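You operate a simulated robot arm through the tools that you are given. There is no shell and no other tool.

You are at the controls of a simulated two-armed robot. One attempt, no reset.

Task
Put the cup bar that the yellow card names into the cart drawer.
Fine: the black cup bar of the size on the yellow card stand; shut the drawer and close that catch again. Set down upright: what you pick out. Where these are worked on the way, their far stop is far enough and under half their travel is too little: cart drawer.

The check looks at the end state, three seconds after you hand in, the way a careful person would. Anything else that was tipped, shoved, dropped, spilled or broken makes it a failure.

Robot
Two 7-joint arms with fingered hands on one trunk, on a base that drives. Base frame: it is fixed to the floor where the robot stands at the start and does not move with it; the origin is under the middle of the robot, x ahead of it, y to its left, z up. Units: mm, degrees, N and s.
The left shoulder is at the start at [70, 149, 1110], the right one opposite. With the tool pointing down near the work surface each hand reaches from about 100 to 780 mm from the robot's upright axis, wherever it stands, measured 20 degrees to its own side. Places, roughly: black cup bar [750, -1750, 1000]; brake lever [-1300, -2800, 800]; cart drawer [-1300, -3100, 800]; cart drawer inside [-1200, -3100, 800]; guide plate [1000, -1500, 1500]; left orange catch [1000, -1600, 1100]; middle orange catch [800, -1800, 1100]; right orange catch [600, -2000, 1100]; small walnut tray [-750, -3250, 1000]; steel cart [-1000, -3250, 500]; top shelf of the steel cart [-1100, -3300, 900]; yellow card stand [1000, -1500, 1000]. Payload 3.6 kg a hand.
The tool frame of a hand sits at the grasp point between the pads (the TCP): z along the fingers, y along the line on which they close. The tips reach 25 mm beyond it. Largest opening 88 mm; the body of the gripper starts 29 mm behind the TCP. The gripper is a hand of 4 fingers: y runs from the thumb to the fingers, the wrist lies at [-13, -97, -162] in the tool frame, and closing takes about 1.5 s.
Orientation is that of the tool frame in the base frame, as [roll, pitch, yaw] about the fixed x, y, z axes, in that order (R = Rz(yaw) Ry(pitch) Rx(roll)). With the fingers straight down and the wrist toward the robot, the tool's x, y and z point along [0, 1, 0], [1, 0, 0] and [0, 0, -1] of the base frame.

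Tools
- The arms move only by the tool jog_arm. It takes "left_deltas", "right_deltas" or both (then of equal length, played together; a hand with none holds still); each is a list that holds one entry, the list of rows, each a list of 6 numbers: the shift along the tool's x, y, z in units of 20 mm (1.0 is 20 mm), then the turn, a rotation vector about the tool's x, y, z in units of 8 degrees (1.0 is 8 degrees). In form: [[[tx, ty, tz, rx, ry, rz], ...]]. A call has 1 to 20 rows; each row shifts and turns the commanded pose from where the row before left it, along the tool's axes as they then stand. "left_jaw" and "right_jaw" are, for a hand that has rows, the closure, from 0 (fully open) to 1 (shut), set as the call begins (left out, the last holds). A call with a number of a shift or a turn outside -1 to 1 is refused whole. Rows are played at 5 a second. More than 50 mm and 8.6 degrees between two rows, or a gripper value outside its range, and nothing of the call is played. A pose out of reach is approached as far as the arm can. The call stops where the force on the tool passes 40 N (or 10 N more than at its start, if that is more) or the arm is blocked; 0.2 s more then pass. The fingers move at their own pace (about 45 mm/s each) and stop on an object; they squeeze with about 22 N. The grip force told is the motor's: it shows also when the fingers shut on nothing. Time passes only in rows, and 0.2 s behind the last, so rows that do not move let the fingers close. It gives the time, the measured TCP pose, the force on the tool (base axes), the opening and the grip force at its end, in the units of the frame above (readings bear some noise), with the torque about the TCP (base axes, N m) and any sound that the robot's microphone picked up.
- Cameras (640 x 400 px; columns grow to the right, rows downward): "scene" is now at [154.5, 2.9, 1364.1]; the picture's right is [-0.03, -1.00, 0.00], its down [-0.50, 0.02, -0.87] and it looks along [0.87, -0.03, -0.50] (base axes); focal length 256 px, centre (320, 200). "left" rides on the left gripper at [-64, -83, -98] in its tool frame; the picture's right is [-0.62, -0.37, 0.69], its down [0.71, -0.63, 0.31] and it looks along [0.32, 0.68, 0.65] (tool axes); focal length 265 px, centre (320, 200). "right" rides on the right gripper at [64, -83, -98] in its tool frame; the picture's right is [-0.62, 0.37, -0.69], its down [-0.71, -0.63, 0.30] and it looks along [-0.32, 0.68, 0.65] (tool axes); focal length 265 px, centre (320, 200). There is no depth. A picture from a camera that has moved, and an enlarged one, comes with that camera's place and axes in the base frame and with its lens. The place of the scene camera against the robot may be out by one fixed shift of up to 25 mm in any direction.
- camera(camera): a new picture of that camera. It takes no simulated time.
- raise_lower(by): slides the trunk up (or, below 0, down) by that many mm; the arms and the scene camera ride with it, the base frame stays. It gives what a move gives, with no picture.
- steer(legs): drives the robot by 1 to 6 legs, each [ahead, left, turn to the left] in mm, mm and degrees, along the robot's own axes; the way and the turn of a leg run together, so that a leg with both is an arc; at most 1500 mm and 180 degrees a leg. The arms and the cameras ride along, it lands a little off, and it stops where it bumps. It gives what a move gives.
- preshape(shape, hand): the hand has 4 fingers and takes this shape, open, in about a second: jaw (thumb against the fingers, like two jaws); tri (thumb and two fingers); tip (a fingertip pinch); poke (one finger out to press); point (the index stretched); flat (the hand flat); cup (the hand cupped); fist (a fist). The gripper value then closes the fingers along that shape, each until it touches; the sizes above hold for jaw. It gives what a move gives, with no picture.
- pan_tilt(pan, tilt): turns the head with the scene camera to pan (to the left, within 86 degrees either way) and tilt (down, from -29 to 69), counted from straight ahead of the robot. It gives what a move gives.
- enlarge(camera, box): a new picture of the part [left, top, right, bottom] of that camera's present view, enlarged. It takes no simulated time.
- sign_off(): hands the job in; it is judged then, once.

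Nothing tells you exact positions but the pictures and the camera data. Unless the task says otherwise, let go and move clear before handing in.

The tools are called after "Call:" by a JSON object that holds its "op" and its "data". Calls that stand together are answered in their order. jog_arm: Moves the arms, as the interface text tells. Its arguments: {"type":"object","properties":{"left_deltas":{"type":"array","items":{"type":"array","items":{"type":"array","items":{"type":"number"}}}},"left_jaw":{"type":"number"},"right_deltas":{"type":"array","items":{"type":"array","items":{"type":"array","items":{"type":"number"}}}},"right_jaw":{"type":"number"}},"required":[]} The other tools are called the same way: raise_lower (by) slides the trunk up or down; preshape (shape, hand) gives the hand a shape; steer (legs) drives the base; pan_tilt (pan, tilt) turns the head that bears the scene camera; camera (camera) takes a picture; enlarge (camera, box) takes an enlarged picture of a part of a camera's view; sign_off () hands the job in.

At the start:

```text
clock: 0.0
left_position: [534.2, 204.2, 1201.6]
left_tool_rot: [-179.9, -0.1, 90.1]
left_force: [0.5, 0.4, -0.4]
left_wrist_torque: [0.0, 0.06, 0.0]
left_opening: 87.6
left_grasp_force: 0.0
left_shape: jaw
right_position: [497.2, -173.7, 1228.9]
right_tool_rot: [179.9, 0.1, 90.0]
right_force: [0.3, -0.3, -0.1]
right_wrist_torque: [0.04, -0.02, 0.01]
right_opening: 87.6
right_grasp_force: 0.0
right_shape: jaw
trunk travel left (down, up): [-600.0, 340.0]
robot x, y, heading: [0.9, 2.1, 0.1]
head pan, tilt: [-2.0, 30.0]
```

scene: 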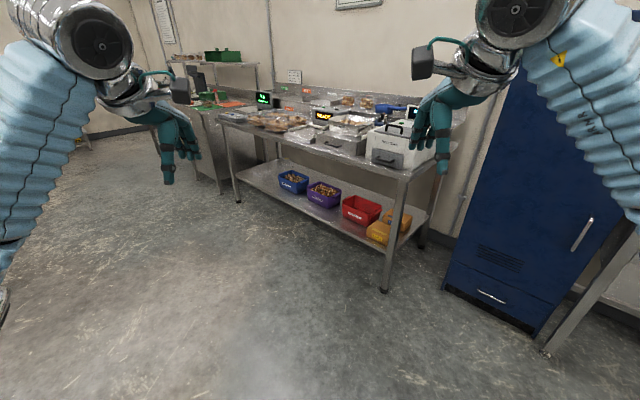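
right: 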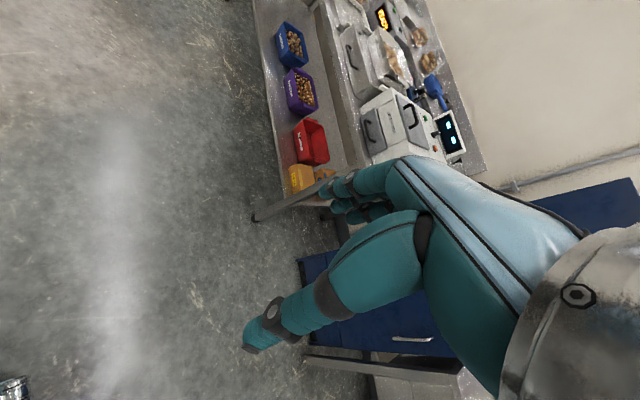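
left: 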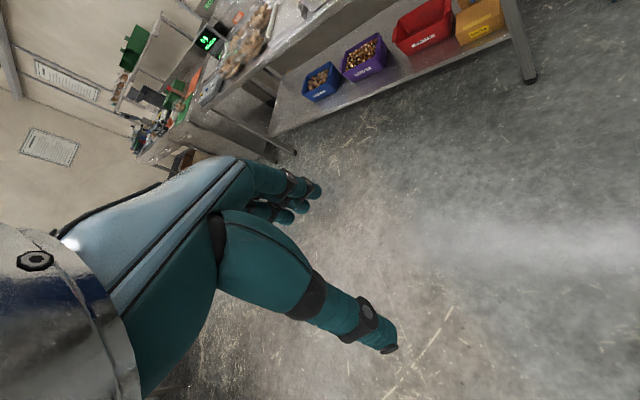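

I see a workbench ahead with machines and a blue cabinet to the right; the cup bars should be to the right, around [750, -1750, 1000]. I'll turn the head to the right to look for them.

Call:
{"op": "pan_tilt", "data": {"pan": -65, "tilt": 15}}

```text
clock: 1.3
left_position: [534.9, 203.8, 1202.3]
left_tool_rot: [179.9, 0.0, 90.1]
left_force: [0.6, 0.3, 0.6]
left_wrist_torque: [-0.01, 0.04, -0.02]
left_opening: 87.8
left_grasp_force: 0.1
left_shape: jaw
right_position: [497.1, -174.1, 1229.0]
right_tool_rot: [-180.0, 0.0, 90.1]
right_force: [0.5, 0.2, -0.7]
right_wrist_torque: [0.02, -0.02, -0.04]
right_opening: 87.7
right_grasp_force: 0.1
right_shape: jaw
trunk travel left (down, up): [-600.0, 340.0]
robot x, y, heading: [-0.1, -1.7, 0.2]
head pan, tilt: [-65.0, 15.0]
```

The head is now turned right. I'll take a picture of that side.

Call:
{"op": "camera", "data": {"camera": "scene"}}

```text
taken
camera scene: at [103.2, -78.5, 1388.3], right [-0.91, -0.42, 0.0], down [-0.11, 0.23, -0.97], along [0.41, -0.88, -0.26], focal length 256 px, centre (320, 200)
```

scene: 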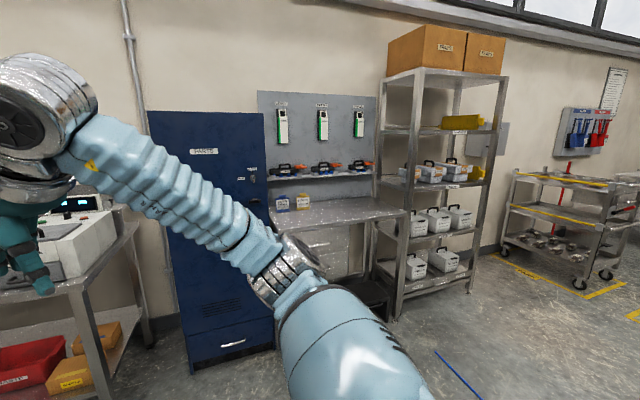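

There's a grey panel with three units, three black things with orange catches on a shelf, and two cards (blue/yellow) on the bench. I'll enlarge that region.

Call:
{"op": "enlarge", "data": {"camera": "scene", "box": [250, 80, 410, 230]}}

Call:
{"op": "enlarge", "data": {"camera": "scene", "box": [480, 60, 640, 300]}}

Call:
{"op": "enlarge", "data": {"camera": "scene", "box": [264, 150, 334, 214]}}

```text
2.67 times, centred on (330, 155) of scene
camera zoom: at [103.2, -78.5, 1388.3], right [-0.91, -0.42, 0.0], down [-0.11, 0.23, -0.97], along [0.41, -0.88, -0.26], focal length 682 px, centre (293, 320)
```

zoom: 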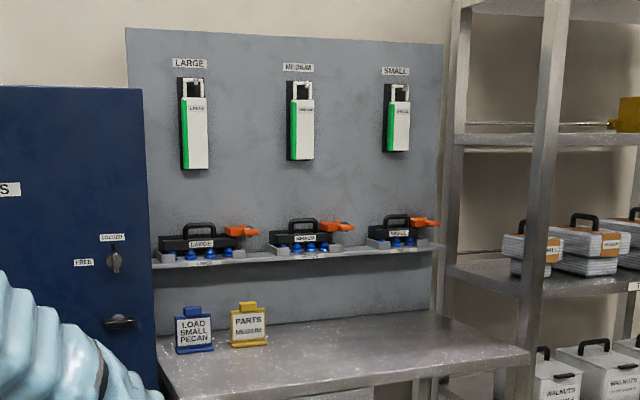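

```text
1.67 times, centred on (560, 180) of scene
camera zoom: at [103.2, -78.5, 1388.3], right [-0.91, -0.42, 0.0], down [-0.11, 0.23, -0.97], along [0.41, -0.88, -0.26], focal length 426 px, centre (-80, 233)
```

zoom: 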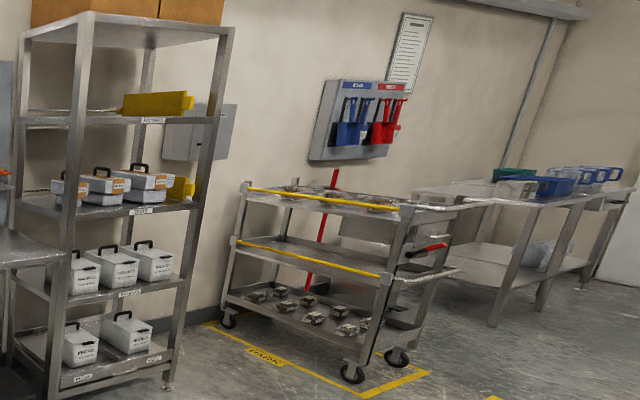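

```text
6.25 times, centred on (299, 182) of scene
camera zoom: at [103.2, -78.5, 1388.3], right [-0.91, -0.42, 0.0], down [-0.11, 0.23, -0.97], along [0.41, -0.88, -0.26], focal length 1599 px, centre (451, 312)
```

zoom: 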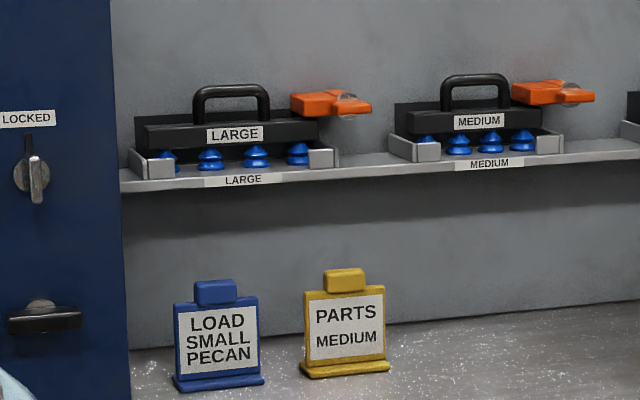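

The yellow card reads "PARTS / MEDIUM", so it is the middle black cup bar with the middle orange catch. The wall looks turned about 45° to the right, so I'll turn the robot there and approach in steps.

Call:
{"op": "steer", "data": {"legs": [[0, 0, -45], [600, -700, 0]]}}

Call:
{"op": "pan_tilt", "data": {"pan": 0, "tilt": 20}}

Call:
{"op": "camera", "data": {"camera": "scene"}}

```text
clock: 15.8
left_position: [443.7, -1155.3, 1202.9]
left_tool_rot: [-180.0, 0.0, 44.7]
left_force: [0.3, -0.2, 0.2]
left_wrist_torque: [0.0, 0.01, -0.05]
left_opening: 88.0
left_grasp_force: 0.0
left_shape: jaw
right_position: [147.7, -1394.8, 1229.0]
right_tool_rot: [179.9, 0.0, 44.8]
right_force: [-0.1, 1.0, 0.8]
right_wrist_torque: [-0.02, -0.03, 0.04]
right_opening: 87.7
right_grasp_force: 0.0
right_shape: jaw
trunk travel left (down, up): [-600.0, 340.0]
robot x, y, heading: [-73.7, -920.7, -45.4]
head pan, tilt: [-65.0, 15.0]
```

```text
clock: 17.2
left_position: [445.6, -1154.9, 1201.9]
left_tool_rot: [-180.0, 0.1, 44.8]
left_force: [0.2, 0.0, 0.0]
left_wrist_torque: [0.01, -0.01, -0.04]
left_opening: 87.8
left_grasp_force: 0.1
left_shape: jaw
right_position: [148.4, -1394.7, 1229.3]
right_tool_rot: [180.0, 0.0, 44.7]
right_force: [0.3, 0.0, -0.1]
right_wrist_torque: [-0.02, -0.03, -0.04]
right_opening: 87.6
right_grasp_force: 0.0
right_shape: jaw
trunk travel left (down, up): [-600.0, 340.0]
robot x, y, heading: [-78.6, -918.8, -45.2]
head pan, tilt: [0.0, 20.0]
```

```text
taken
camera scene: at [38.6, -1015.5, 1380.2], right [-0.71, -0.7, 0.0], down [-0.24, 0.24, -0.94], along [0.66, -0.67, -0.34], focal length 256 px, centre (320, 200)
```

scene: 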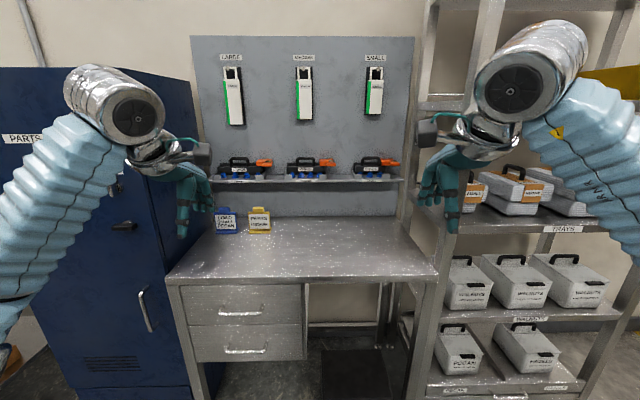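

Call:
{"op": "enlarge", "data": {"camera": "scene", "box": [260, 40, 420, 140]}}

Call:
{"op": "enlarge", "data": {"camera": "scene", "box": [265, 145, 361, 205]}}

Call:
{"op": "enlarge", "data": {"camera": "scene", "box": [200, 40, 360, 140]}}

```text
4.00 times, centred on (340, 90) of scene
camera zoom: at [38.6, -1015.5, 1380.2], right [-0.71, -0.7, 0.0], down [-0.24, 0.24, -0.94], along [0.66, -0.67, -0.34], focal length 1023 px, centre (240, 640)
```

zoom: 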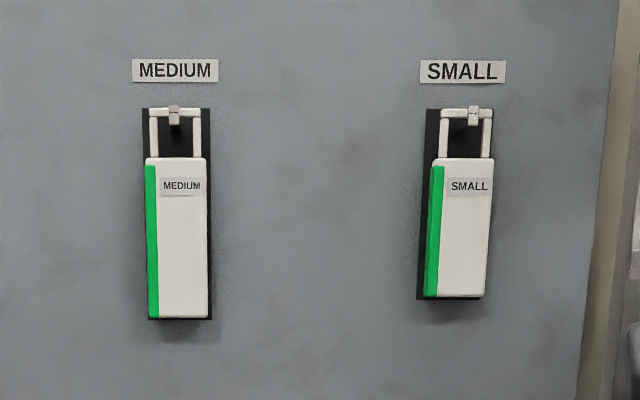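

```text
6.67 times, centred on (313, 175) of scene
camera zoom: at [38.6, -1015.5, 1380.2], right [-0.71, -0.7, 0.0], down [-0.24, 0.24, -0.94], along [0.66, -0.67, -0.34], focal length 1705 px, centre (367, 367)
```

zoom: 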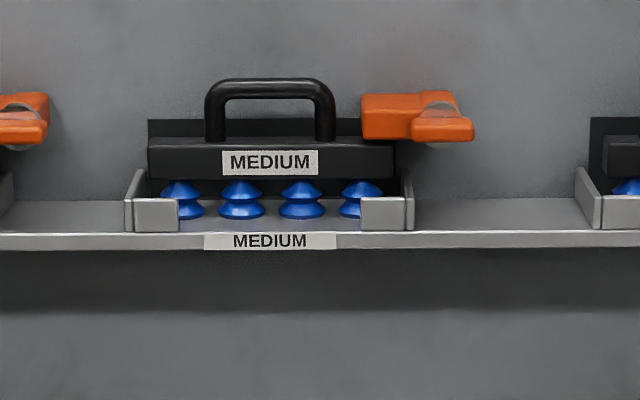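

```text
4.00 times, centred on (280, 90) of scene
camera zoom: at [38.6, -1015.5, 1380.2], right [-0.71, -0.7, 0.0], down [-0.24, 0.24, -0.94], along [0.66, -0.67, -0.34], focal length 1023 px, centre (480, 640)
```

zoom: 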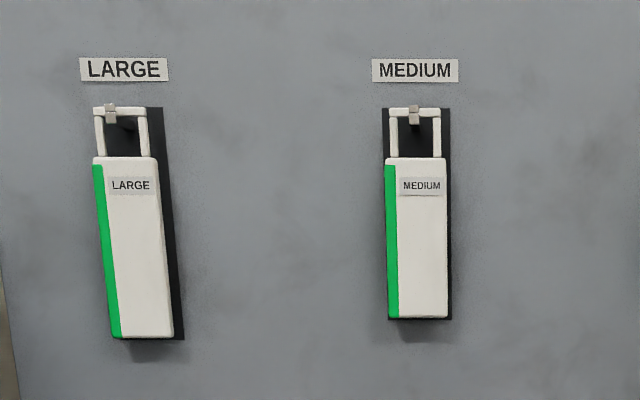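

The medium bar is in its cradle with the orange catch over its right end. Before moving closer, I'll look at my own base footprint and the bench front.

Call:
{"op": "pan_tilt", "data": {"pan": 0, "tilt": 65}}

Call:
{"op": "camera", "data": {"camera": "scene"}}

Call:
{"op": "camera", "data": {"camera": "right"}}

Call:
{"op": "camera", "data": {"camera": "left"}}

```text
clock: 18.3
left_position: [445.2, -1155.4, 1201.8]
left_tool_rot: [180.0, 0.1, 44.8]
left_force: [0.4, -0.7, 0.8]
left_wrist_torque: [0.0, -0.05, 0.0]
left_opening: 87.7
left_grasp_force: 0.1
left_shape: jaw
right_position: [147.8, -1395.4, 1229.8]
right_tool_rot: [179.9, 0.0, 44.7]
right_force: [0.2, -0.1, -0.2]
right_wrist_torque: [0.0, -0.01, 0.0]
right_opening: 87.9
right_grasp_force: 0.0
right_shape: jaw
trunk travel left (down, up): [-600.0, 340.0]
robot x, y, heading: [-73.2, -921.9, -45.5]
head pan, tilt: [0.0, 65.0]
```

```text
taken
camera scene: at [15.8, -992.4, 1316.5], right [-0.71, -0.7, 0.0], down [-0.64, 0.64, -0.42], along [0.3, -0.3, -0.91], focal length 256 px, centre (320, 200)
```

scene: 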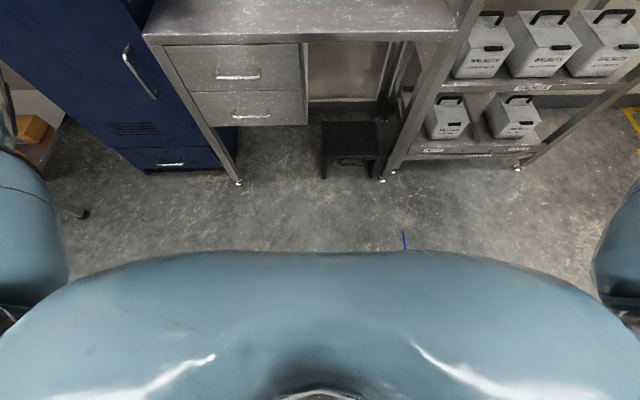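

```text
taken
camera right: at [136.6, -1289.7, 1328.2], right [-0.18, -0.7, 0.69], down [-0.95, -0.05, -0.3], along [0.25, -0.71, -0.65], focal length 265 px, centre (320, 200)
```

right: 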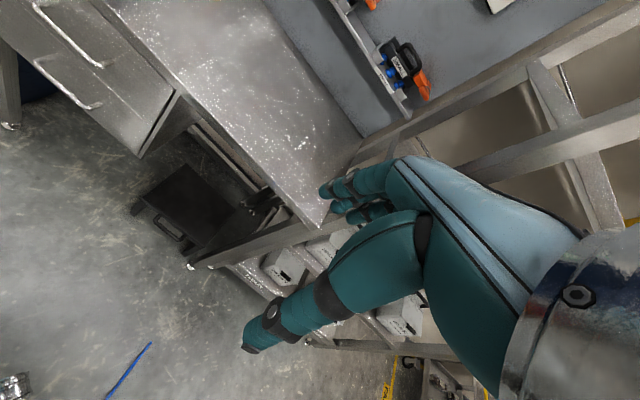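

```text
taken
camera left: at [341.6, -1140.9, 1301.2], right [-0.7, -0.17, -0.69], down [0.06, 0.95, -0.3], along [0.71, -0.26, -0.65], focal length 265 px, centre (320, 200)
```

left: 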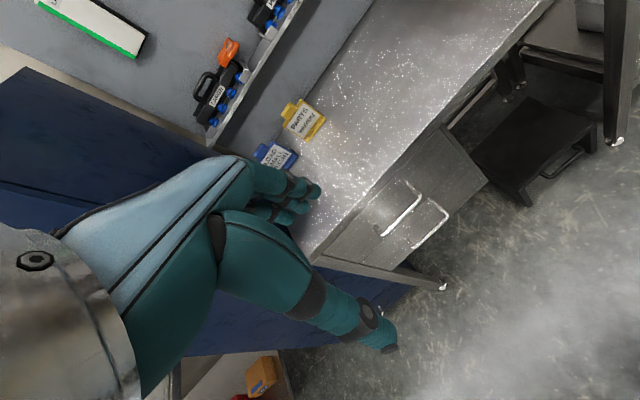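

The bench edge looks to be about 830 mm ahead of me, and there is room between its legs. I'll drive ahead 400 mm and look at the shelf from nearer.

Call:
{"op": "steer", "data": {"legs": [[400, 0, 0.5]]}}

Call:
{"op": "pan_tilt", "data": {"pan": 0, "tilt": 22}}

Call:
{"op": "camera", "data": {"camera": "scene"}}

Call:
{"op": "enlarge", "data": {"camera": "scene", "box": [220, 120, 380, 220]}}

```text
clock: 23.9
left_position: [729.9, -1434.4, 1201.6]
left_tool_rot: [-179.8, 0.0, 45.2]
left_force: [0.2, -0.3, 0.1]
left_wrist_torque: [0.0, 0.0, 0.04]
left_opening: 87.7
left_grasp_force: 0.0
left_shape: jaw
right_position: [435.5, -1674.2, 1228.3]
right_tool_rot: [-179.8, 0.0, 45.1]
right_force: [0.5, -0.6, 0.9]
right_wrist_torque: [0.02, 0.02, -0.01]
right_opening: 87.6
right_grasp_force: 0.1
right_shape: jaw
trunk travel left (down, up): [-600.0, 340.0]
robot x, y, heading: [208.1, -1206.3, -44.9]
head pan, tilt: [0.0, 65.0]
```

```text
clock: 25.0
left_position: [729.7, -1434.4, 1202.0]
left_tool_rot: [-179.9, 0.1, 45.3]
left_force: [0.5, -1.0, 0.5]
left_wrist_torque: [0.0, 0.01, 0.02]
left_opening: 87.6
left_grasp_force: 0.1
left_shape: jaw
right_position: [434.6, -1675.8, 1229.2]
right_tool_rot: [180.0, 0.0, 45.1]
right_force: [0.0, -0.4, 0.3]
right_wrist_torque: [-0.02, 0.03, -0.01]
right_opening: 88.1
right_grasp_force: 0.0
right_shape: jaw
trunk travel left (down, up): [-600.0, 340.0]
robot x, y, heading: [206.1, -1205.2, -45.0]
head pan, tilt: [0.0, 22.0]
```

```text
taken
camera scene: at [322.7, -1298.5, 1376.8], right [-0.71, -0.71, 0.0], down [-0.27, 0.26, -0.93], along [0.66, -0.65, -0.38], focal length 256 px, centre (320, 200)
```

scene: 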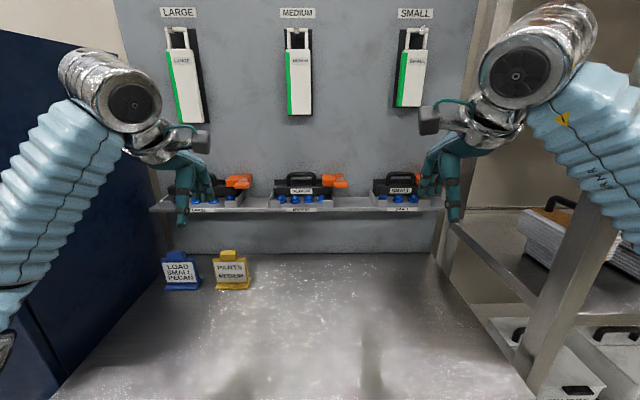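

```text
4.00 times, centred on (300, 170) of scene
camera zoom: at [322.7, -1298.5, 1376.8], right [-0.71, -0.71, 0.0], down [-0.27, 0.26, -0.93], along [0.66, -0.65, -0.38], focal length 1023 px, centre (400, 320)
```

zoom: 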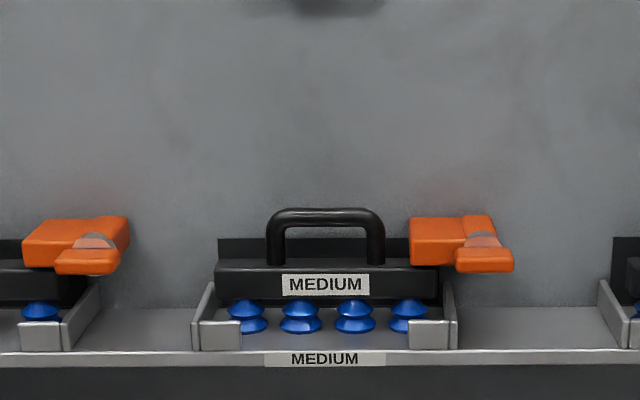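

Now at about 730 mm from the medium bar. I'll zoom in heavily on the catch and bar to understand how they're built.

Call:
{"op": "enlarge", "data": {"camera": "scene", "box": [310, 160, 358, 190]}}

Call:
{"op": "enlarge", "data": {"camera": "scene", "box": [270, 160, 334, 200]}}

Call:
{"op": "camera", "data": {"camera": "left"}}

Call:
{"op": "camera", "data": {"camera": "right"}}

```text
13.33 times, centred on (334, 175) of scene
camera zoom: at [322.7, -1298.5, 1376.8], right [-0.71, -0.71, 0.0], down [-0.27, 0.26, -0.93], along [0.66, -0.65, -0.38], focal length 3410 px, centre (133, 533)
```

zoom: 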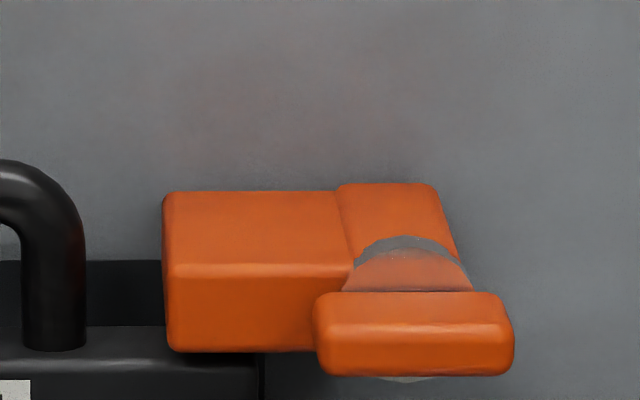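

```text
10.00 times, centred on (302, 180) of scene
camera zoom: at [322.7, -1298.5, 1376.8], right [-0.71, -0.71, 0.0], down [-0.27, 0.26, -0.93], along [0.66, -0.65, -0.38], focal length 2558 px, centre (500, 400)
```

zoom: 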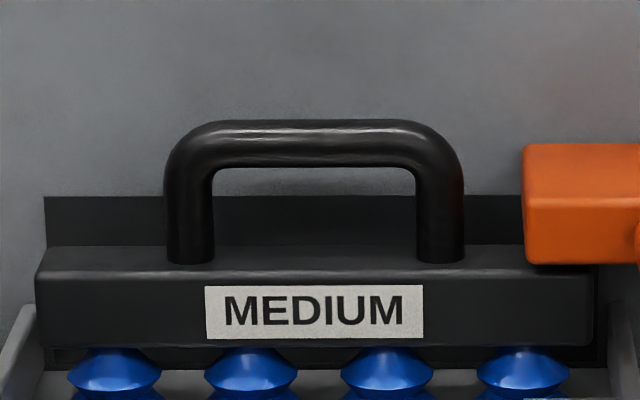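

```text
taken
camera left: at [626.2, -1420.6, 1300.9], right [-0.7, -0.18, -0.69], down [0.06, 0.95, -0.3], along [0.71, -0.25, -0.66], focal length 265 px, centre (320, 200)
```

left: 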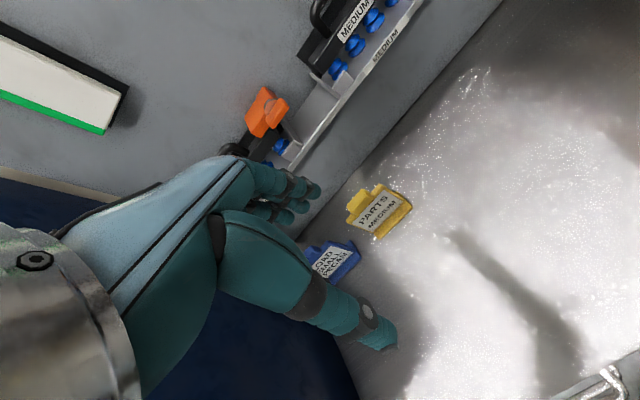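

```text
taken
camera right: at [422.2, -1571.2, 1328.0], right [-0.18, -0.7, 0.69], down [-0.95, -0.06, -0.3], along [0.26, -0.71, -0.65], focal length 265 px, centre (320, 200)
```

right: 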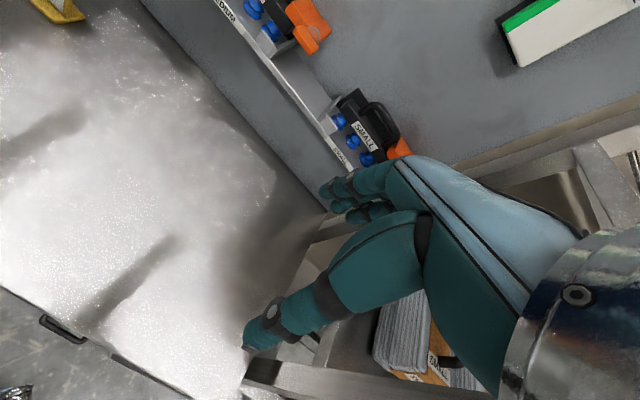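

I'll enlarge the large bar's catch in the left-hand view and the medium's in the right-hand view for a different angle on the same catch design.

Call:
{"op": "enlarge", "data": {"camera": "left", "box": [220, 70, 316, 160]}}

Call:
{"op": "enlarge", "data": {"camera": "right", "box": [240, 0, 352, 70]}}

Call:
{"op": "enlarge", "data": {"camera": "right", "box": [320, 80, 416, 170]}}

```text
4.44 times, centred on (268, 115) of left
camera zoom: at [626.2, -1420.6, 1300.9], right [-0.7, -0.18, -0.69], down [0.06, 0.95, -0.3], along [0.71, -0.25, -0.66], focal length 1180 px, centre (551, 578)
```

zoom: 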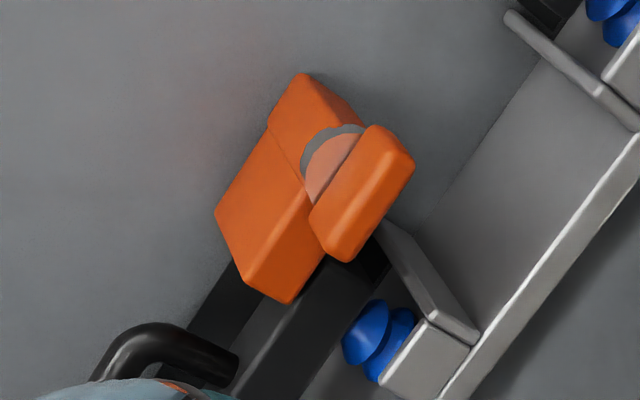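

```text
5.71 times, centred on (296, 35) of right
camera zoom: at [422.2, -1571.2, 1328.0], right [-0.18, -0.7, 0.69], down [-0.95, -0.06, -0.3], along [0.26, -0.71, -0.65], focal length 1517 px, centre (457, 1143)
```

zoom: 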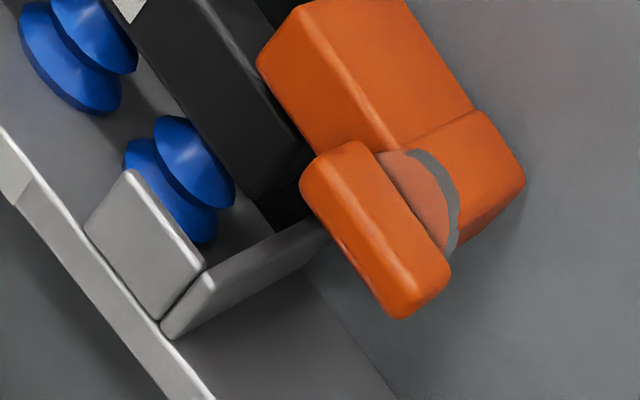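

```text
4.44 times, centred on (368, 125) of right
camera zoom: at [422.2, -1571.2, 1328.0], right [-0.18, -0.7, 0.69], down [-0.95, -0.06, -0.3], along [0.26, -0.71, -0.65], focal length 1180 px, centre (107, 533)
```

zoom: 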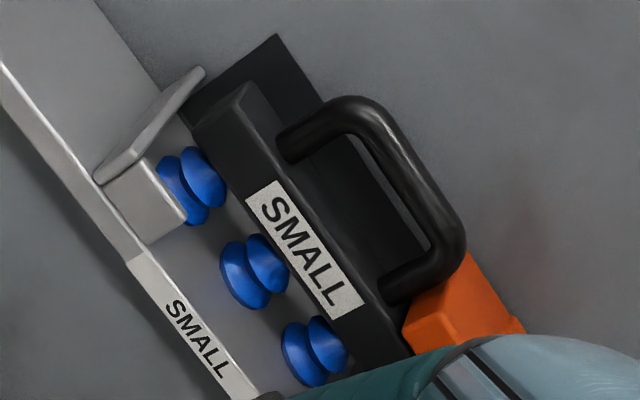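

The catch is a turn-button: the orange knob tab sits in front with its axis straight into the panel, and the arm over the bar must swing up (clockwise seen from the front). Before driving closer I'll check my base's clearance to the bench from the side.

Call:
{"op": "pan_tilt", "data": {"pan": -50, "tilt": 69}}

Call:
{"op": "camera", "data": {"camera": "scene"}}

Call:
{"op": "pan_tilt", "data": {"pan": 30, "tilt": 69}}

Call:
{"op": "camera", "data": {"camera": "scene"}}

```text
clock: 26.2
left_position: [728.9, -1435.7, 1201.6]
left_tool_rot: [-179.9, 0.2, 45.2]
left_force: [0.3, -0.3, -1.0]
left_wrist_torque: [0.08, 0.0, -0.01]
left_opening: 87.6
left_grasp_force: 0.0
left_shape: jaw
right_position: [434.1, -1676.0, 1228.0]
right_tool_rot: [180.0, 0.0, 45.2]
right_force: [-0.7, -0.5, 0.2]
right_wrist_torque: [0.01, 0.03, 0.0]
right_opening: 87.7
right_grasp_force: 0.0
right_shape: jaw
trunk travel left (down, up): [-600.0, 340.0]
robot x, y, heading: [205.5, -1206.9, -44.9]
head pan, tilt: [-50.0, 68.8]
```

```text
taken
camera scene: at [251.9, -1288.8, 1312.7], right [-1.0, 0.08, 0.0], down [0.08, 0.93, -0.36], along [-0.03, -0.36, -0.93], focal length 256 px, centre (320, 200)
```

scene: 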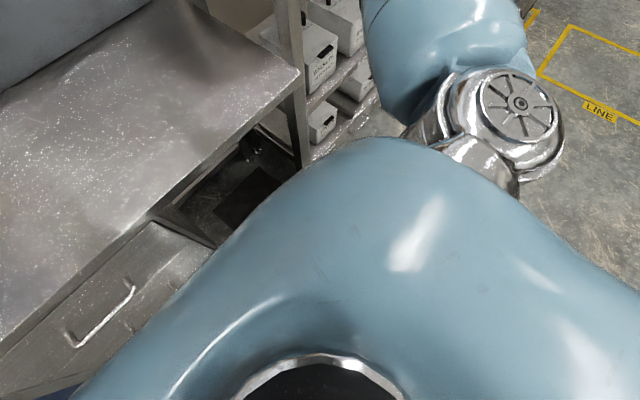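

```text
clock: 27.7
left_position: [729.5, -1433.8, 1202.1]
left_tool_rot: [180.0, 0.1, 45.2]
left_force: [-0.3, 0.4, 0.1]
left_wrist_torque: [0.03, 0.05, -0.01]
left_opening: 87.8
left_grasp_force: 0.0
left_shape: jaw
right_position: [433.1, -1676.3, 1229.8]
right_tool_rot: [-180.0, 0.0, 45.1]
right_force: [-0.8, 0.0, 0.3]
right_wrist_torque: [0.01, -0.01, 0.05]
right_opening: 87.5
right_grasp_force: 0.1
right_shape: jaw
trunk travel left (down, up): [-600.0, 340.0]
robot x, y, heading: [205.3, -1199.5, -44.9]
head pan, tilt: [30.0, 68.8]
```

```text
taken
camera scene: at [310.2, -1247.3, 1312.7], right [-0.26, -0.97, 0.0], down [-0.9, 0.24, -0.36], along [0.35, -0.09, -0.93], focal length 256 px, centre (320, 200)
```

scene: 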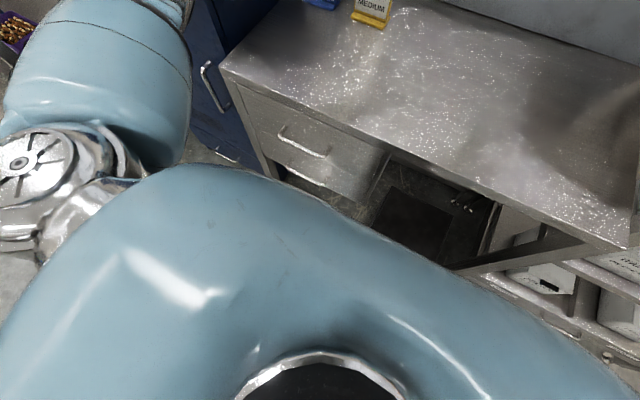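

The bench front still has visible gap to my torso. I'll creep ahead 60 mm and see whether anything is touched.

Call:
{"op": "steer", "data": {"legs": [[60, 0, 0]]}}

```text
clock: 29.2
left_position: [769.7, -1472.7, 1202.9]
left_tool_rot: [180.0, 0.1, 45.2]
left_force: [-0.4, -0.2, 0.1]
left_wrist_torque: [0.02, 0.02, -0.04]
left_opening: 87.8
left_grasp_force: 0.0
left_shape: jaw
right_position: [474.2, -1714.4, 1230.4]
right_tool_rot: [179.9, 0.0, 45.1]
right_force: [-0.2, 0.8, 0.3]
right_wrist_torque: [-0.04, 0.0, -0.03]
right_opening: 87.9
right_grasp_force: 0.2
right_shape: jaw
trunk travel left (down, up): [-600.0, 340.0]
robot x, y, heading: [250.8, -1245.6, -44.9]
head pan, tilt: [30.0, 68.8]
```

Base moved without a bump; axis now about 770 mm from the bar. I'll bring the right hand over so that its camera looks down on the medium catch.

Call:
{"op": "jog_arm", "data": {"right_deltas": [[[1, 0.6, 0, 0, 0, 0], [1, 0.6, 0, 0, 0, 0], [1, 0.6, 0, 0, 0, 0], [1, 0.6, 0, 0, 0, 0], [1, 0.6, 0, 0, 0, 0], [1, 0.6, 0, 0, 0, 0], [1, 0.6, 0, 0, 0, 0], [1, 0.6, 0, 0, 0, 0]]]}}

Call:
{"op": "camera", "data": {"camera": "right"}}

```text
clock: 31.0
left_position: [771.9, -1474.5, 1201.6]
left_tool_rot: [-180.0, 0.1, 45.3]
left_force: [-0.2, 0.3, -0.3]
left_wrist_torque: [0.0, -0.02, 0.05]
left_opening: 87.7
left_grasp_force: 0.0
left_shape: jaw
right_position: [657.7, -1670.8, 1228.9]
right_tool_rot: [180.0, 0.1, 45.2]
right_force: [-0.5, -0.2, 0.5]
right_wrist_torque: [-0.01, 0.0, -0.02]
right_opening: 87.7
right_grasp_force: 0.1
right_shape: jaw
trunk travel left (down, up): [-600.0, 340.0]
robot x, y, heading: [253.3, -1250.1, -44.8]
head pan, tilt: [30.0, 68.8]
```

```text
taken
camera right: at [645.1, -1566.1, 1327.9], right [-0.18, -0.7, 0.69], down [-0.95, -0.06, -0.3], along [0.26, -0.71, -0.65], focal length 265 px, centre (320, 200)
```

right: 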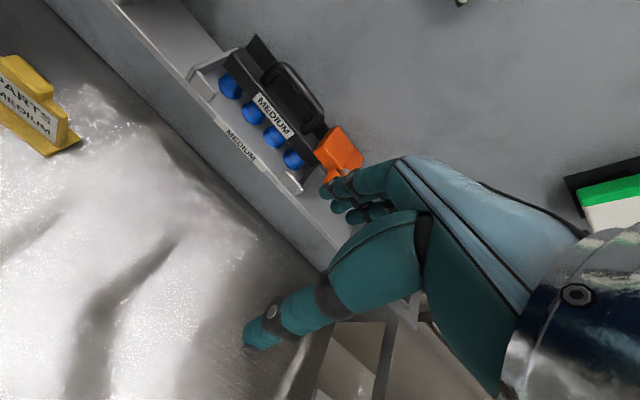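

I have the medium bar and catch in the right-hand view. I'll enlarge to measure positions.

Call:
{"op": "enlarge", "data": {"camera": "right", "box": [180, 30, 372, 200]}}

```text
2.35 times, centred on (276, 115) of right
camera zoom: at [645.1, -1566.1, 1327.9], right [-0.18, -0.7, 0.69], down [-0.95, -0.06, -0.3], along [0.26, -0.71, -0.65], focal length 624 px, centre (424, 400)
```

zoom: 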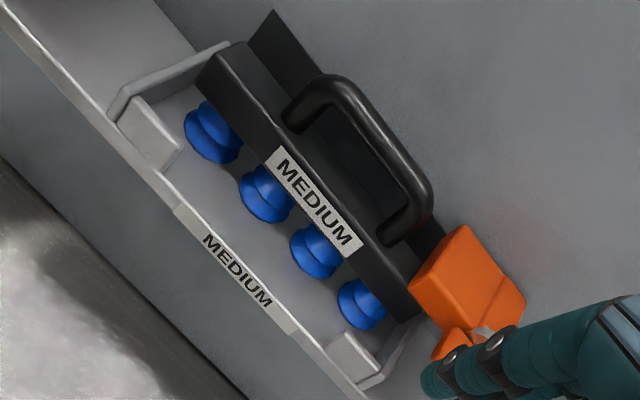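

The fingers hide the knob tab here, so I'll move the hand up and then to the right for two clear views to triangulate with.

Call:
{"op": "jog_arm", "data": {"right_deltas": [[[0, 0, -1, 0, 0, 0], [0, 0, -1, 0, 0, 0], [0, 0, -1, 0, 0, 0], [0, 0, -1, 0, 0, 0], [0, 0, 0, 0, 0, 0]]]}}

Call:
{"op": "enlarge", "data": {"camera": "right", "box": [140, 60, 332, 180]}}

Call:
{"op": "jog_arm", "data": {"right_deltas": [[[-1, 0, 0, 0, 0, 0], [-1, 0, 0, 0, 0, 0], [-1, 0, 0, 0, 0, 0], [-1, 0, 0, 0, 0, 0], [-1, 0, 0, 0, 0, 0], [-1, 0, 0, 0, 0, 0], [0, 0, 0, 0, 0, 0]]]}}

Call:
{"op": "camera", "data": {"camera": "right"}}

```text
clock: 32.2
left_position: [770.3, -1476.1, 1201.4]
left_tool_rot: [-179.9, 0.1, 45.2]
left_force: [0.2, -0.7, -0.1]
left_wrist_torque: [-0.02, 0.03, 0.0]
left_opening: 87.8
left_grasp_force: 0.1
left_shape: jaw
right_position: [656.3, -1674.0, 1309.7]
right_tool_rot: [180.0, -0.1, 45.1]
right_force: [0.1, -0.2, 0.1]
right_wrist_torque: [-0.03, 0.0, 0.02]
right_opening: 87.8
right_grasp_force: 0.0
right_shape: jaw
trunk travel left (down, up): [-600.0, 340.0]
robot x, y, heading: [252.9, -1246.7, -44.8]
head pan, tilt: [30.0, 68.8]
```

```text
3.33 times, centred on (236, 120) of right
camera zoom: at [643.5, -1567.5, 1407.8], right [-0.18, -0.7, 0.69], down [-0.95, -0.06, -0.3], along [0.26, -0.71, -0.65], focal length 885 px, centre (600, 467)
```

zoom: 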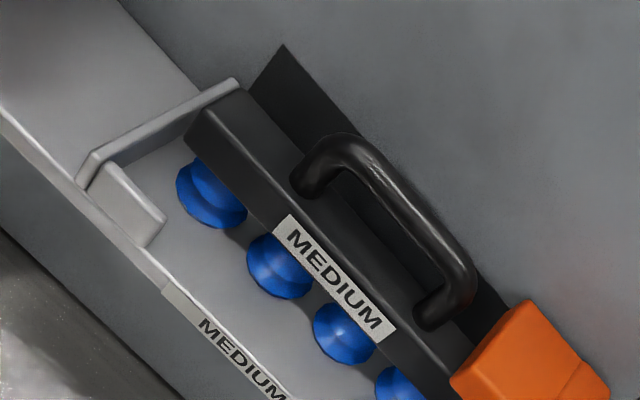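

```text
clock: 33.8
left_position: [770.7, -1475.2, 1201.2]
left_tool_rot: [180.0, 0.1, 45.2]
left_force: [-0.1, 0.9, -0.4]
left_wrist_torque: [0.04, -0.03, -0.02]
left_opening: 87.7
left_grasp_force: 0.0
left_shape: jaw
right_position: [571.6, -1756.7, 1307.5]
right_tool_rot: [180.0, 0.0, 45.0]
right_force: [0.2, -0.6, -0.5]
right_wrist_torque: [-0.02, 0.0, 0.02]
right_opening: 87.9
right_grasp_force: 0.0
right_shape: jaw
trunk travel left (down, up): [-600.0, 340.0]
robot x, y, heading: [254.6, -1250.5, -44.9]
head pan, tilt: [30.0, 68.8]
```

```text
taken
camera right: at [559.0, -1651.6, 1407.8], right [-0.18, -0.7, 0.69], down [-0.95, -0.06, -0.3], along [0.26, -0.71, -0.65], focal length 265 px, centre (320, 200)
```

right: 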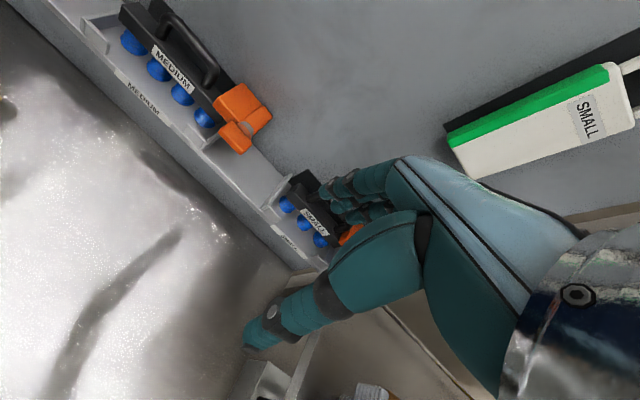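

I'll enlarge the current view around the medium bar and catch.

Call:
{"op": "enlarge", "data": {"camera": "right", "box": [110, 0, 286, 160]}}

Call:
{"op": "enlarge", "data": {"camera": "right", "box": [180, 70, 290, 160]}}

```text
2.50 times, centred on (198, 80) of right
camera zoom: at [559.0, -1651.6, 1407.8], right [-0.18, -0.7, 0.69], down [-0.95, -0.06, -0.3], along [0.26, -0.71, -0.65], focal length 664 px, centre (625, 500)
```

zoom: 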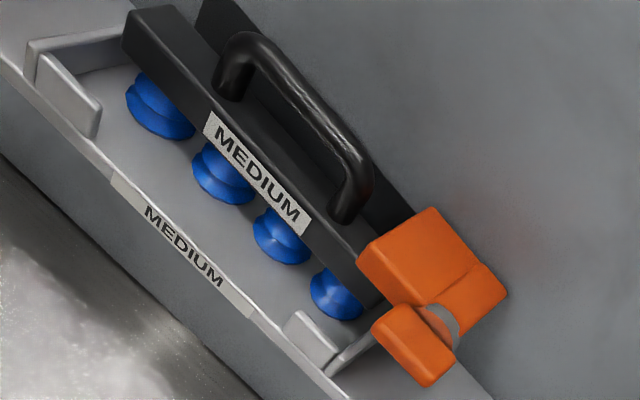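

```text
4.44 times, centred on (235, 115) of right
camera zoom: at [559.0, -1651.6, 1407.8], right [-0.18, -0.7, 0.69], down [-0.95, -0.06, -0.3], along [0.26, -0.71, -0.65], focal length 1180 px, centre (698, 578)
```

zoom: 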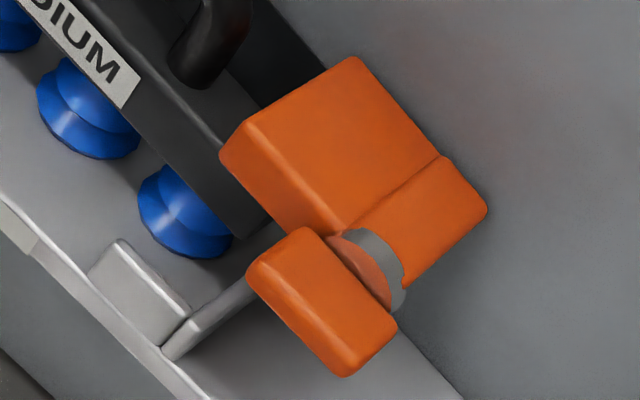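

I've triangulated the parts: handle bar near (u 645, d 1847, z 1148) in my rotated frame (d straight into the panel, u to the right), knob tab centred near (u 756, d 1800, z 1137). Next I pitch the right hand to point forward and set the head to watch.

Call:
{"op": "jog_arm", "data": {"right_deltas": [[[0, 0, 0, -1, 0, 0], [0, 0, 0, -1, 0, 0], [0, 0, 0, -1, 0, 0], [0, 0, 0, -1, 0, 0], [0, 0, 0, -1, 0, 0], [0, 0, 0, -1, 0, 0], [0, 0, 0, -1, 0, 0], [0, 0, 0, -1, 0, 0], [0, 0, 0, -1, 0, 0], [0, 0, 0, -1, 0, 0], [0, 0, 0, -1, 0, 0], [0, 0, 0, -0.25, 0, 0]]]}}

Call:
{"op": "pan_tilt", "data": {"pan": 0, "tilt": 25}}

Call:
{"op": "camera", "data": {"camera": "scene"}}

```text
clock: 36.4
left_position: [769.9, -1471.8, 1202.1]
left_tool_rot: [179.9, 0.2, 45.2]
left_force: [-0.2, 1.3, -0.5]
left_wrist_torque: [-0.01, 0.0, 0.05]
left_opening: 87.6
left_grasp_force: 0.0
left_shape: jaw
right_position: [577.6, -1746.0, 1311.3]
right_tool_rot: [111.7, 0.5, 45.9]
right_force: [-0.6, 0.2, 0.4]
right_wrist_torque: [-0.01, -0.02, -0.05]
right_opening: 87.7
right_grasp_force: 0.1
right_shape: jaw
right hand out of reach, approached as far as the arm can: row 9, 10, 11
trunk travel left (down, up): [-600.0, 340.0]
robot x, y, heading: [254.1, -1248.9, -45.0]
head pan, tilt: [30.0, 68.8]
```

```text
clock: 37.5
left_position: [771.0, -1474.1, 1202.4]
left_tool_rot: [180.0, 0.1, 45.2]
left_force: [1.0, 0.3, -0.2]
left_wrist_torque: [0.0, 0.03, 0.02]
left_opening: 87.5
left_grasp_force: 0.0
left_shape: jaw
right_position: [577.1, -1747.4, 1309.9]
right_tool_rot: [111.9, 0.5, 45.8]
right_force: [0.4, 0.1, 0.1]
right_wrist_torque: [-0.03, 0.01, -0.04]
right_opening: 87.8
right_grasp_force: 0.0
right_shape: jaw
trunk travel left (down, up): [-600.0, 340.0]
robot x, y, heading: [250.6, -1248.4, -44.8]
head pan, tilt: [0.0, 25.0]
```

```text
taken
camera scene: at [365.5, -1341.1, 1372.1], right [-0.71, -0.71, 0.0], down [-0.3, 0.3, -0.91], along [0.64, -0.64, -0.42], focal length 256 px, centre (320, 200)
```

scene: 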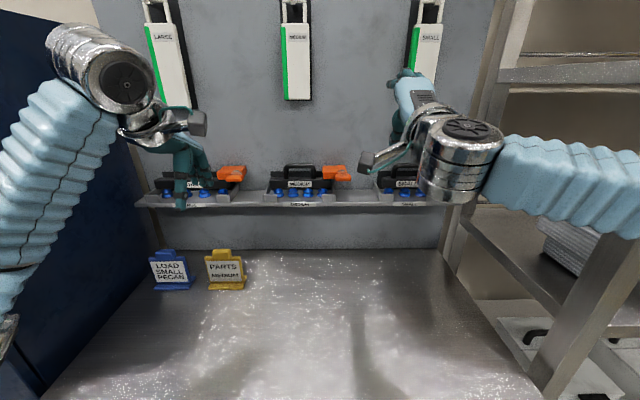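

The wrist pitch stopped at about 68° here. I'll move the hand lower and toward the knob in the present tilt, then try pitching the rest.

Call:
{"op": "jog_arm", "data": {"right_deltas": [[[0.45, -0.75, 0.5, 0, 0, 0], [0.45, -0.75, 0.5, 0, 0, 0], [0.45, -0.75, 0.5, 0, 0, 0], [0.45, -0.75, 0.5, 0, 0, 0], [0.45, -0.75, 0.5, 0, 0, 0], [0.45, -0.75, 0.5, 0, 0, 0], [0.45, -0.75, 0.5, 0, 0, 0], [0.45, -0.75, 0.5, 0, 0, 0]]]}}

```text
clock: 39.3
left_position: [770.6, -1476.9, 1202.4]
left_tool_rot: [-179.9, 0.1, 45.2]
left_force: [-0.1, 0.2, 0.3]
left_wrist_torque: [0.0, 0.0, -0.02]
left_opening: 87.7
left_grasp_force: 0.0
left_shape: jaw
right_position: [651.5, -1716.5, 1169.0]
right_tool_rot: [112.2, 0.5, 45.5]
right_force: [1.0, 0.3, -0.5]
right_wrist_torque: [0.01, -0.01, -0.02]
right_opening: 87.7
right_grasp_force: 0.0
right_shape: jaw
right hand out of reach, approached as far as the arm can: row 8
trunk travel left (down, up): [-600.0, 340.0]
robot x, y, heading: [251.6, -1250.9, -44.9]
head pan, tilt: [0.0, 25.0]
```

The motion started from the measured pose, as expected. I'll test whether the wrist can pitch further at this lower position.

Call:
{"op": "jog_arm", "data": {"right_deltas": [[[0, 0, 0.5, -1, 0, 0], [0, 0, 0.5, -1, 0, 0], [0, 0, 0.5, -0.5, 0, 0]]]}}

```text
clock: 40.1
left_position: [769.5, -1475.8, 1202.8]
left_tool_rot: [-180.0, -0.1, 45.2]
left_force: [-0.2, -0.4, -0.2]
left_wrist_torque: [0.05, 0.01, 0.01]
left_opening: 87.8
left_grasp_force: 0.0
left_shape: jaw
right_position: [693.3, -1652.6, 1193.8]
right_tool_rot: [92.1, 0.2, 45.7]
right_force: [0.1, 1.0, 0.9]
right_wrist_torque: [0.01, 0.04, -0.01]
right_opening: 87.7
right_grasp_force: 0.2
right_shape: jaw
right hand out of reach, approached as far as the arm can: row 1, 2, 3
trunk travel left (down, up): [-600.0, 340.0]
robot x, y, heading: [250.8, -1249.8, -44.9]
head pan, tilt: [0.0, 25.0]
```

The arm compromises because the shoulder is high relative to the forward-pointing hand. Lowering the trunk by 150 mm should let the wrist come from below, so I'll do that (both hands stay clear of the shelf and cards).

Call:
{"op": "raise_lower", "data": {"by": -150}}

Call:
{"op": "camera", "data": {"camera": "scene"}}

```text
clock: 41.8
left_position: [770.1, -1474.8, 1052.2]
left_tool_rot: [-180.0, 0.0, 45.1]
left_force: [0.8, 0.6, -0.2]
left_wrist_torque: [0.0, -0.04, 0.02]
left_opening: 87.9
left_grasp_force: 0.2
left_shape: jaw
right_position: [692.7, -1653.0, 1044.0]
right_tool_rot: [92.1, 0.3, 45.6]
right_force: [0.2, 0.6, -0.3]
right_wrist_torque: [0.0, 0.0, 0.01]
right_opening: 87.6
right_grasp_force: 0.0
right_shape: jaw
trunk travel left (down, up): [-450.0, 490.0]
robot x, y, heading: [252.7, -1252.3, -44.7]
head pan, tilt: [0.0, 25.0]
```

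```text
taken
camera scene: at [365.4, -1341.8, 1222.2], right [-0.71, -0.71, 0.0], down [-0.3, 0.3, -0.91], along [0.64, -0.64, -0.42], focal length 256 px, centre (320, 200)
```

scene: 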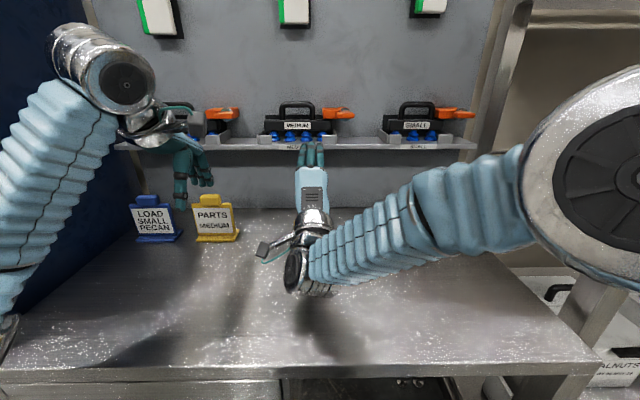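

Now the right hand points forward comfortably. I'll move it up and right to a pre-grasp point in front of the knob tab, with the jaw half closed.

Call:
{"op": "jog_arm", "data": {"right_deltas": [[[-0.64, 0.78, 0.3, -0.05, 0, 0], [-0.64, 0.78, 0.3, -0.05, 0, 0], [-0.64, 0.78, 0.3, -0.05, 0, 0], [-0.64, 0.78, 0.3, -0.05, 0, 0], [-0.64, 0.78, 0.3, -0.05, 0, 0], [-0.64, 0.78, 0.3, 0, 0, 0], [0, 0, 0, 0, 0, 0]]], "right_jaw": 0.45}}

Call:
{"op": "camera", "data": {"camera": "scene"}}

Call:
{"op": "camera", "data": {"camera": "right"}}

```text
clock: 43.4
left_position: [770.2, -1475.6, 1051.9]
left_tool_rot: [-179.9, 0.1, 45.2]
left_force: [-0.7, 0.3, -0.5]
left_wrist_torque: [0.0, 0.03, -0.02]
left_opening: 87.7
left_grasp_force: 0.1
left_shape: jaw
right_position: [679.4, -1678.1, 1154.4]
right_tool_rot: [90.4, 0.1, 45.3]
right_force: [-0.3, 0.4, 0.1]
right_wrist_torque: [0.0, 0.01, 0.01]
right_opening: 48.8
right_grasp_force: 0.1
right_shape: jaw
right hand out of reach, approached as far as the arm can: row 1, 2, 3, 4, 5, 6
trunk travel left (down, up): [-450.0, 490.0]
robot x, y, heading: [253.2, -1247.0, -44.8]
head pan, tilt: [0.0, 25.0]
```

```text
taken
camera scene: at [366.1, -1342.0, 1222.1], right [-0.71, -0.71, 0.0], down [-0.3, 0.3, -0.91], along [0.64, -0.64, -0.42], focal length 256 px, centre (320, 200)
```

scene: 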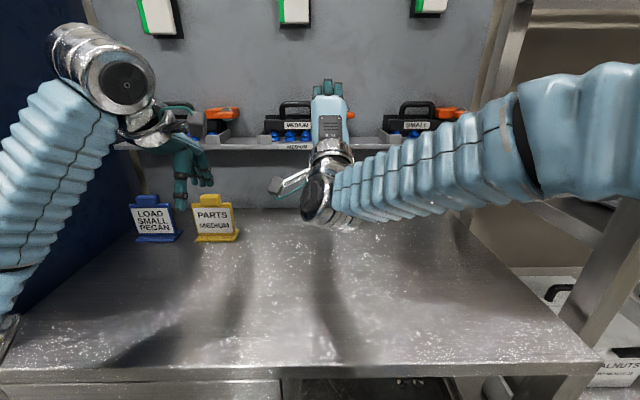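

```text
taken
camera right: at [654.8, -1562.7, 1071.5], right [-0.93, 0.04, 0.37], down [-0.29, -0.72, -0.63], along [0.24, -0.69, 0.68], focal length 265 px, centre (320, 200)
```

right: 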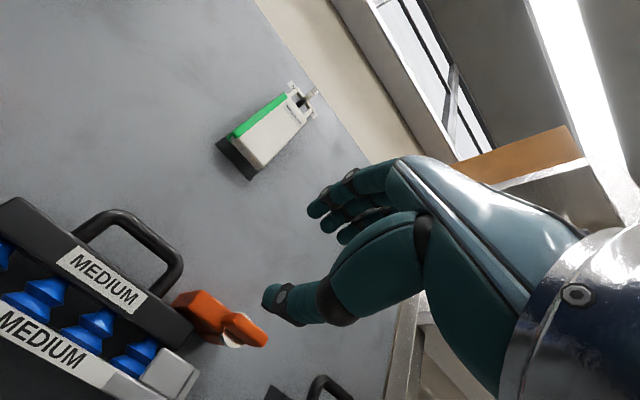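

The hand camera shows the tab close to the thumb; the arm ran into a limit because it's folded. Extending further forward should loosen it, so I'll advance while staying in front of the tab plane.

Call:
{"op": "jog_arm", "data": {"right_deltas": [[[-0.2, 0, 0.7, 0, 0, 0], [-0.2, 0, 0.7, 0, 0, 0], [-0.2, 0, 0.7, 0, 0, 0], [-0.2, 0, 0.7, 0, 0, 0], [-0.2, 0, 0.7, 0, 0, 0], [0, 0, 0, 0, 0, 0]]]}}

```text
clock: 44.8
left_position: [769.9, -1475.0, 1052.1]
left_tool_rot: [180.0, -0.1, 45.2]
left_force: [-0.4, 0.7, 0.8]
left_wrist_torque: [-0.04, -0.02, -0.02]
left_opening: 87.6
left_grasp_force: 0.1
left_shape: jaw
right_position: [725.5, -1695.4, 1169.5]
right_tool_rot: [90.4, 0.1, 45.4]
right_force: [0.0, -0.4, -0.9]
right_wrist_torque: [-0.03, 0.0, -0.02]
right_opening: 48.8
right_grasp_force: 0.0
right_shape: jaw
right hand out of reach, approached as far as the arm can: row 1, 2, 3, 4, 5
trunk travel left (down, up): [-450.0, 490.0]
robot x, y, heading: [249.5, -1246.2, -44.6]
head pan, tilt: [0.0, 25.0]
```

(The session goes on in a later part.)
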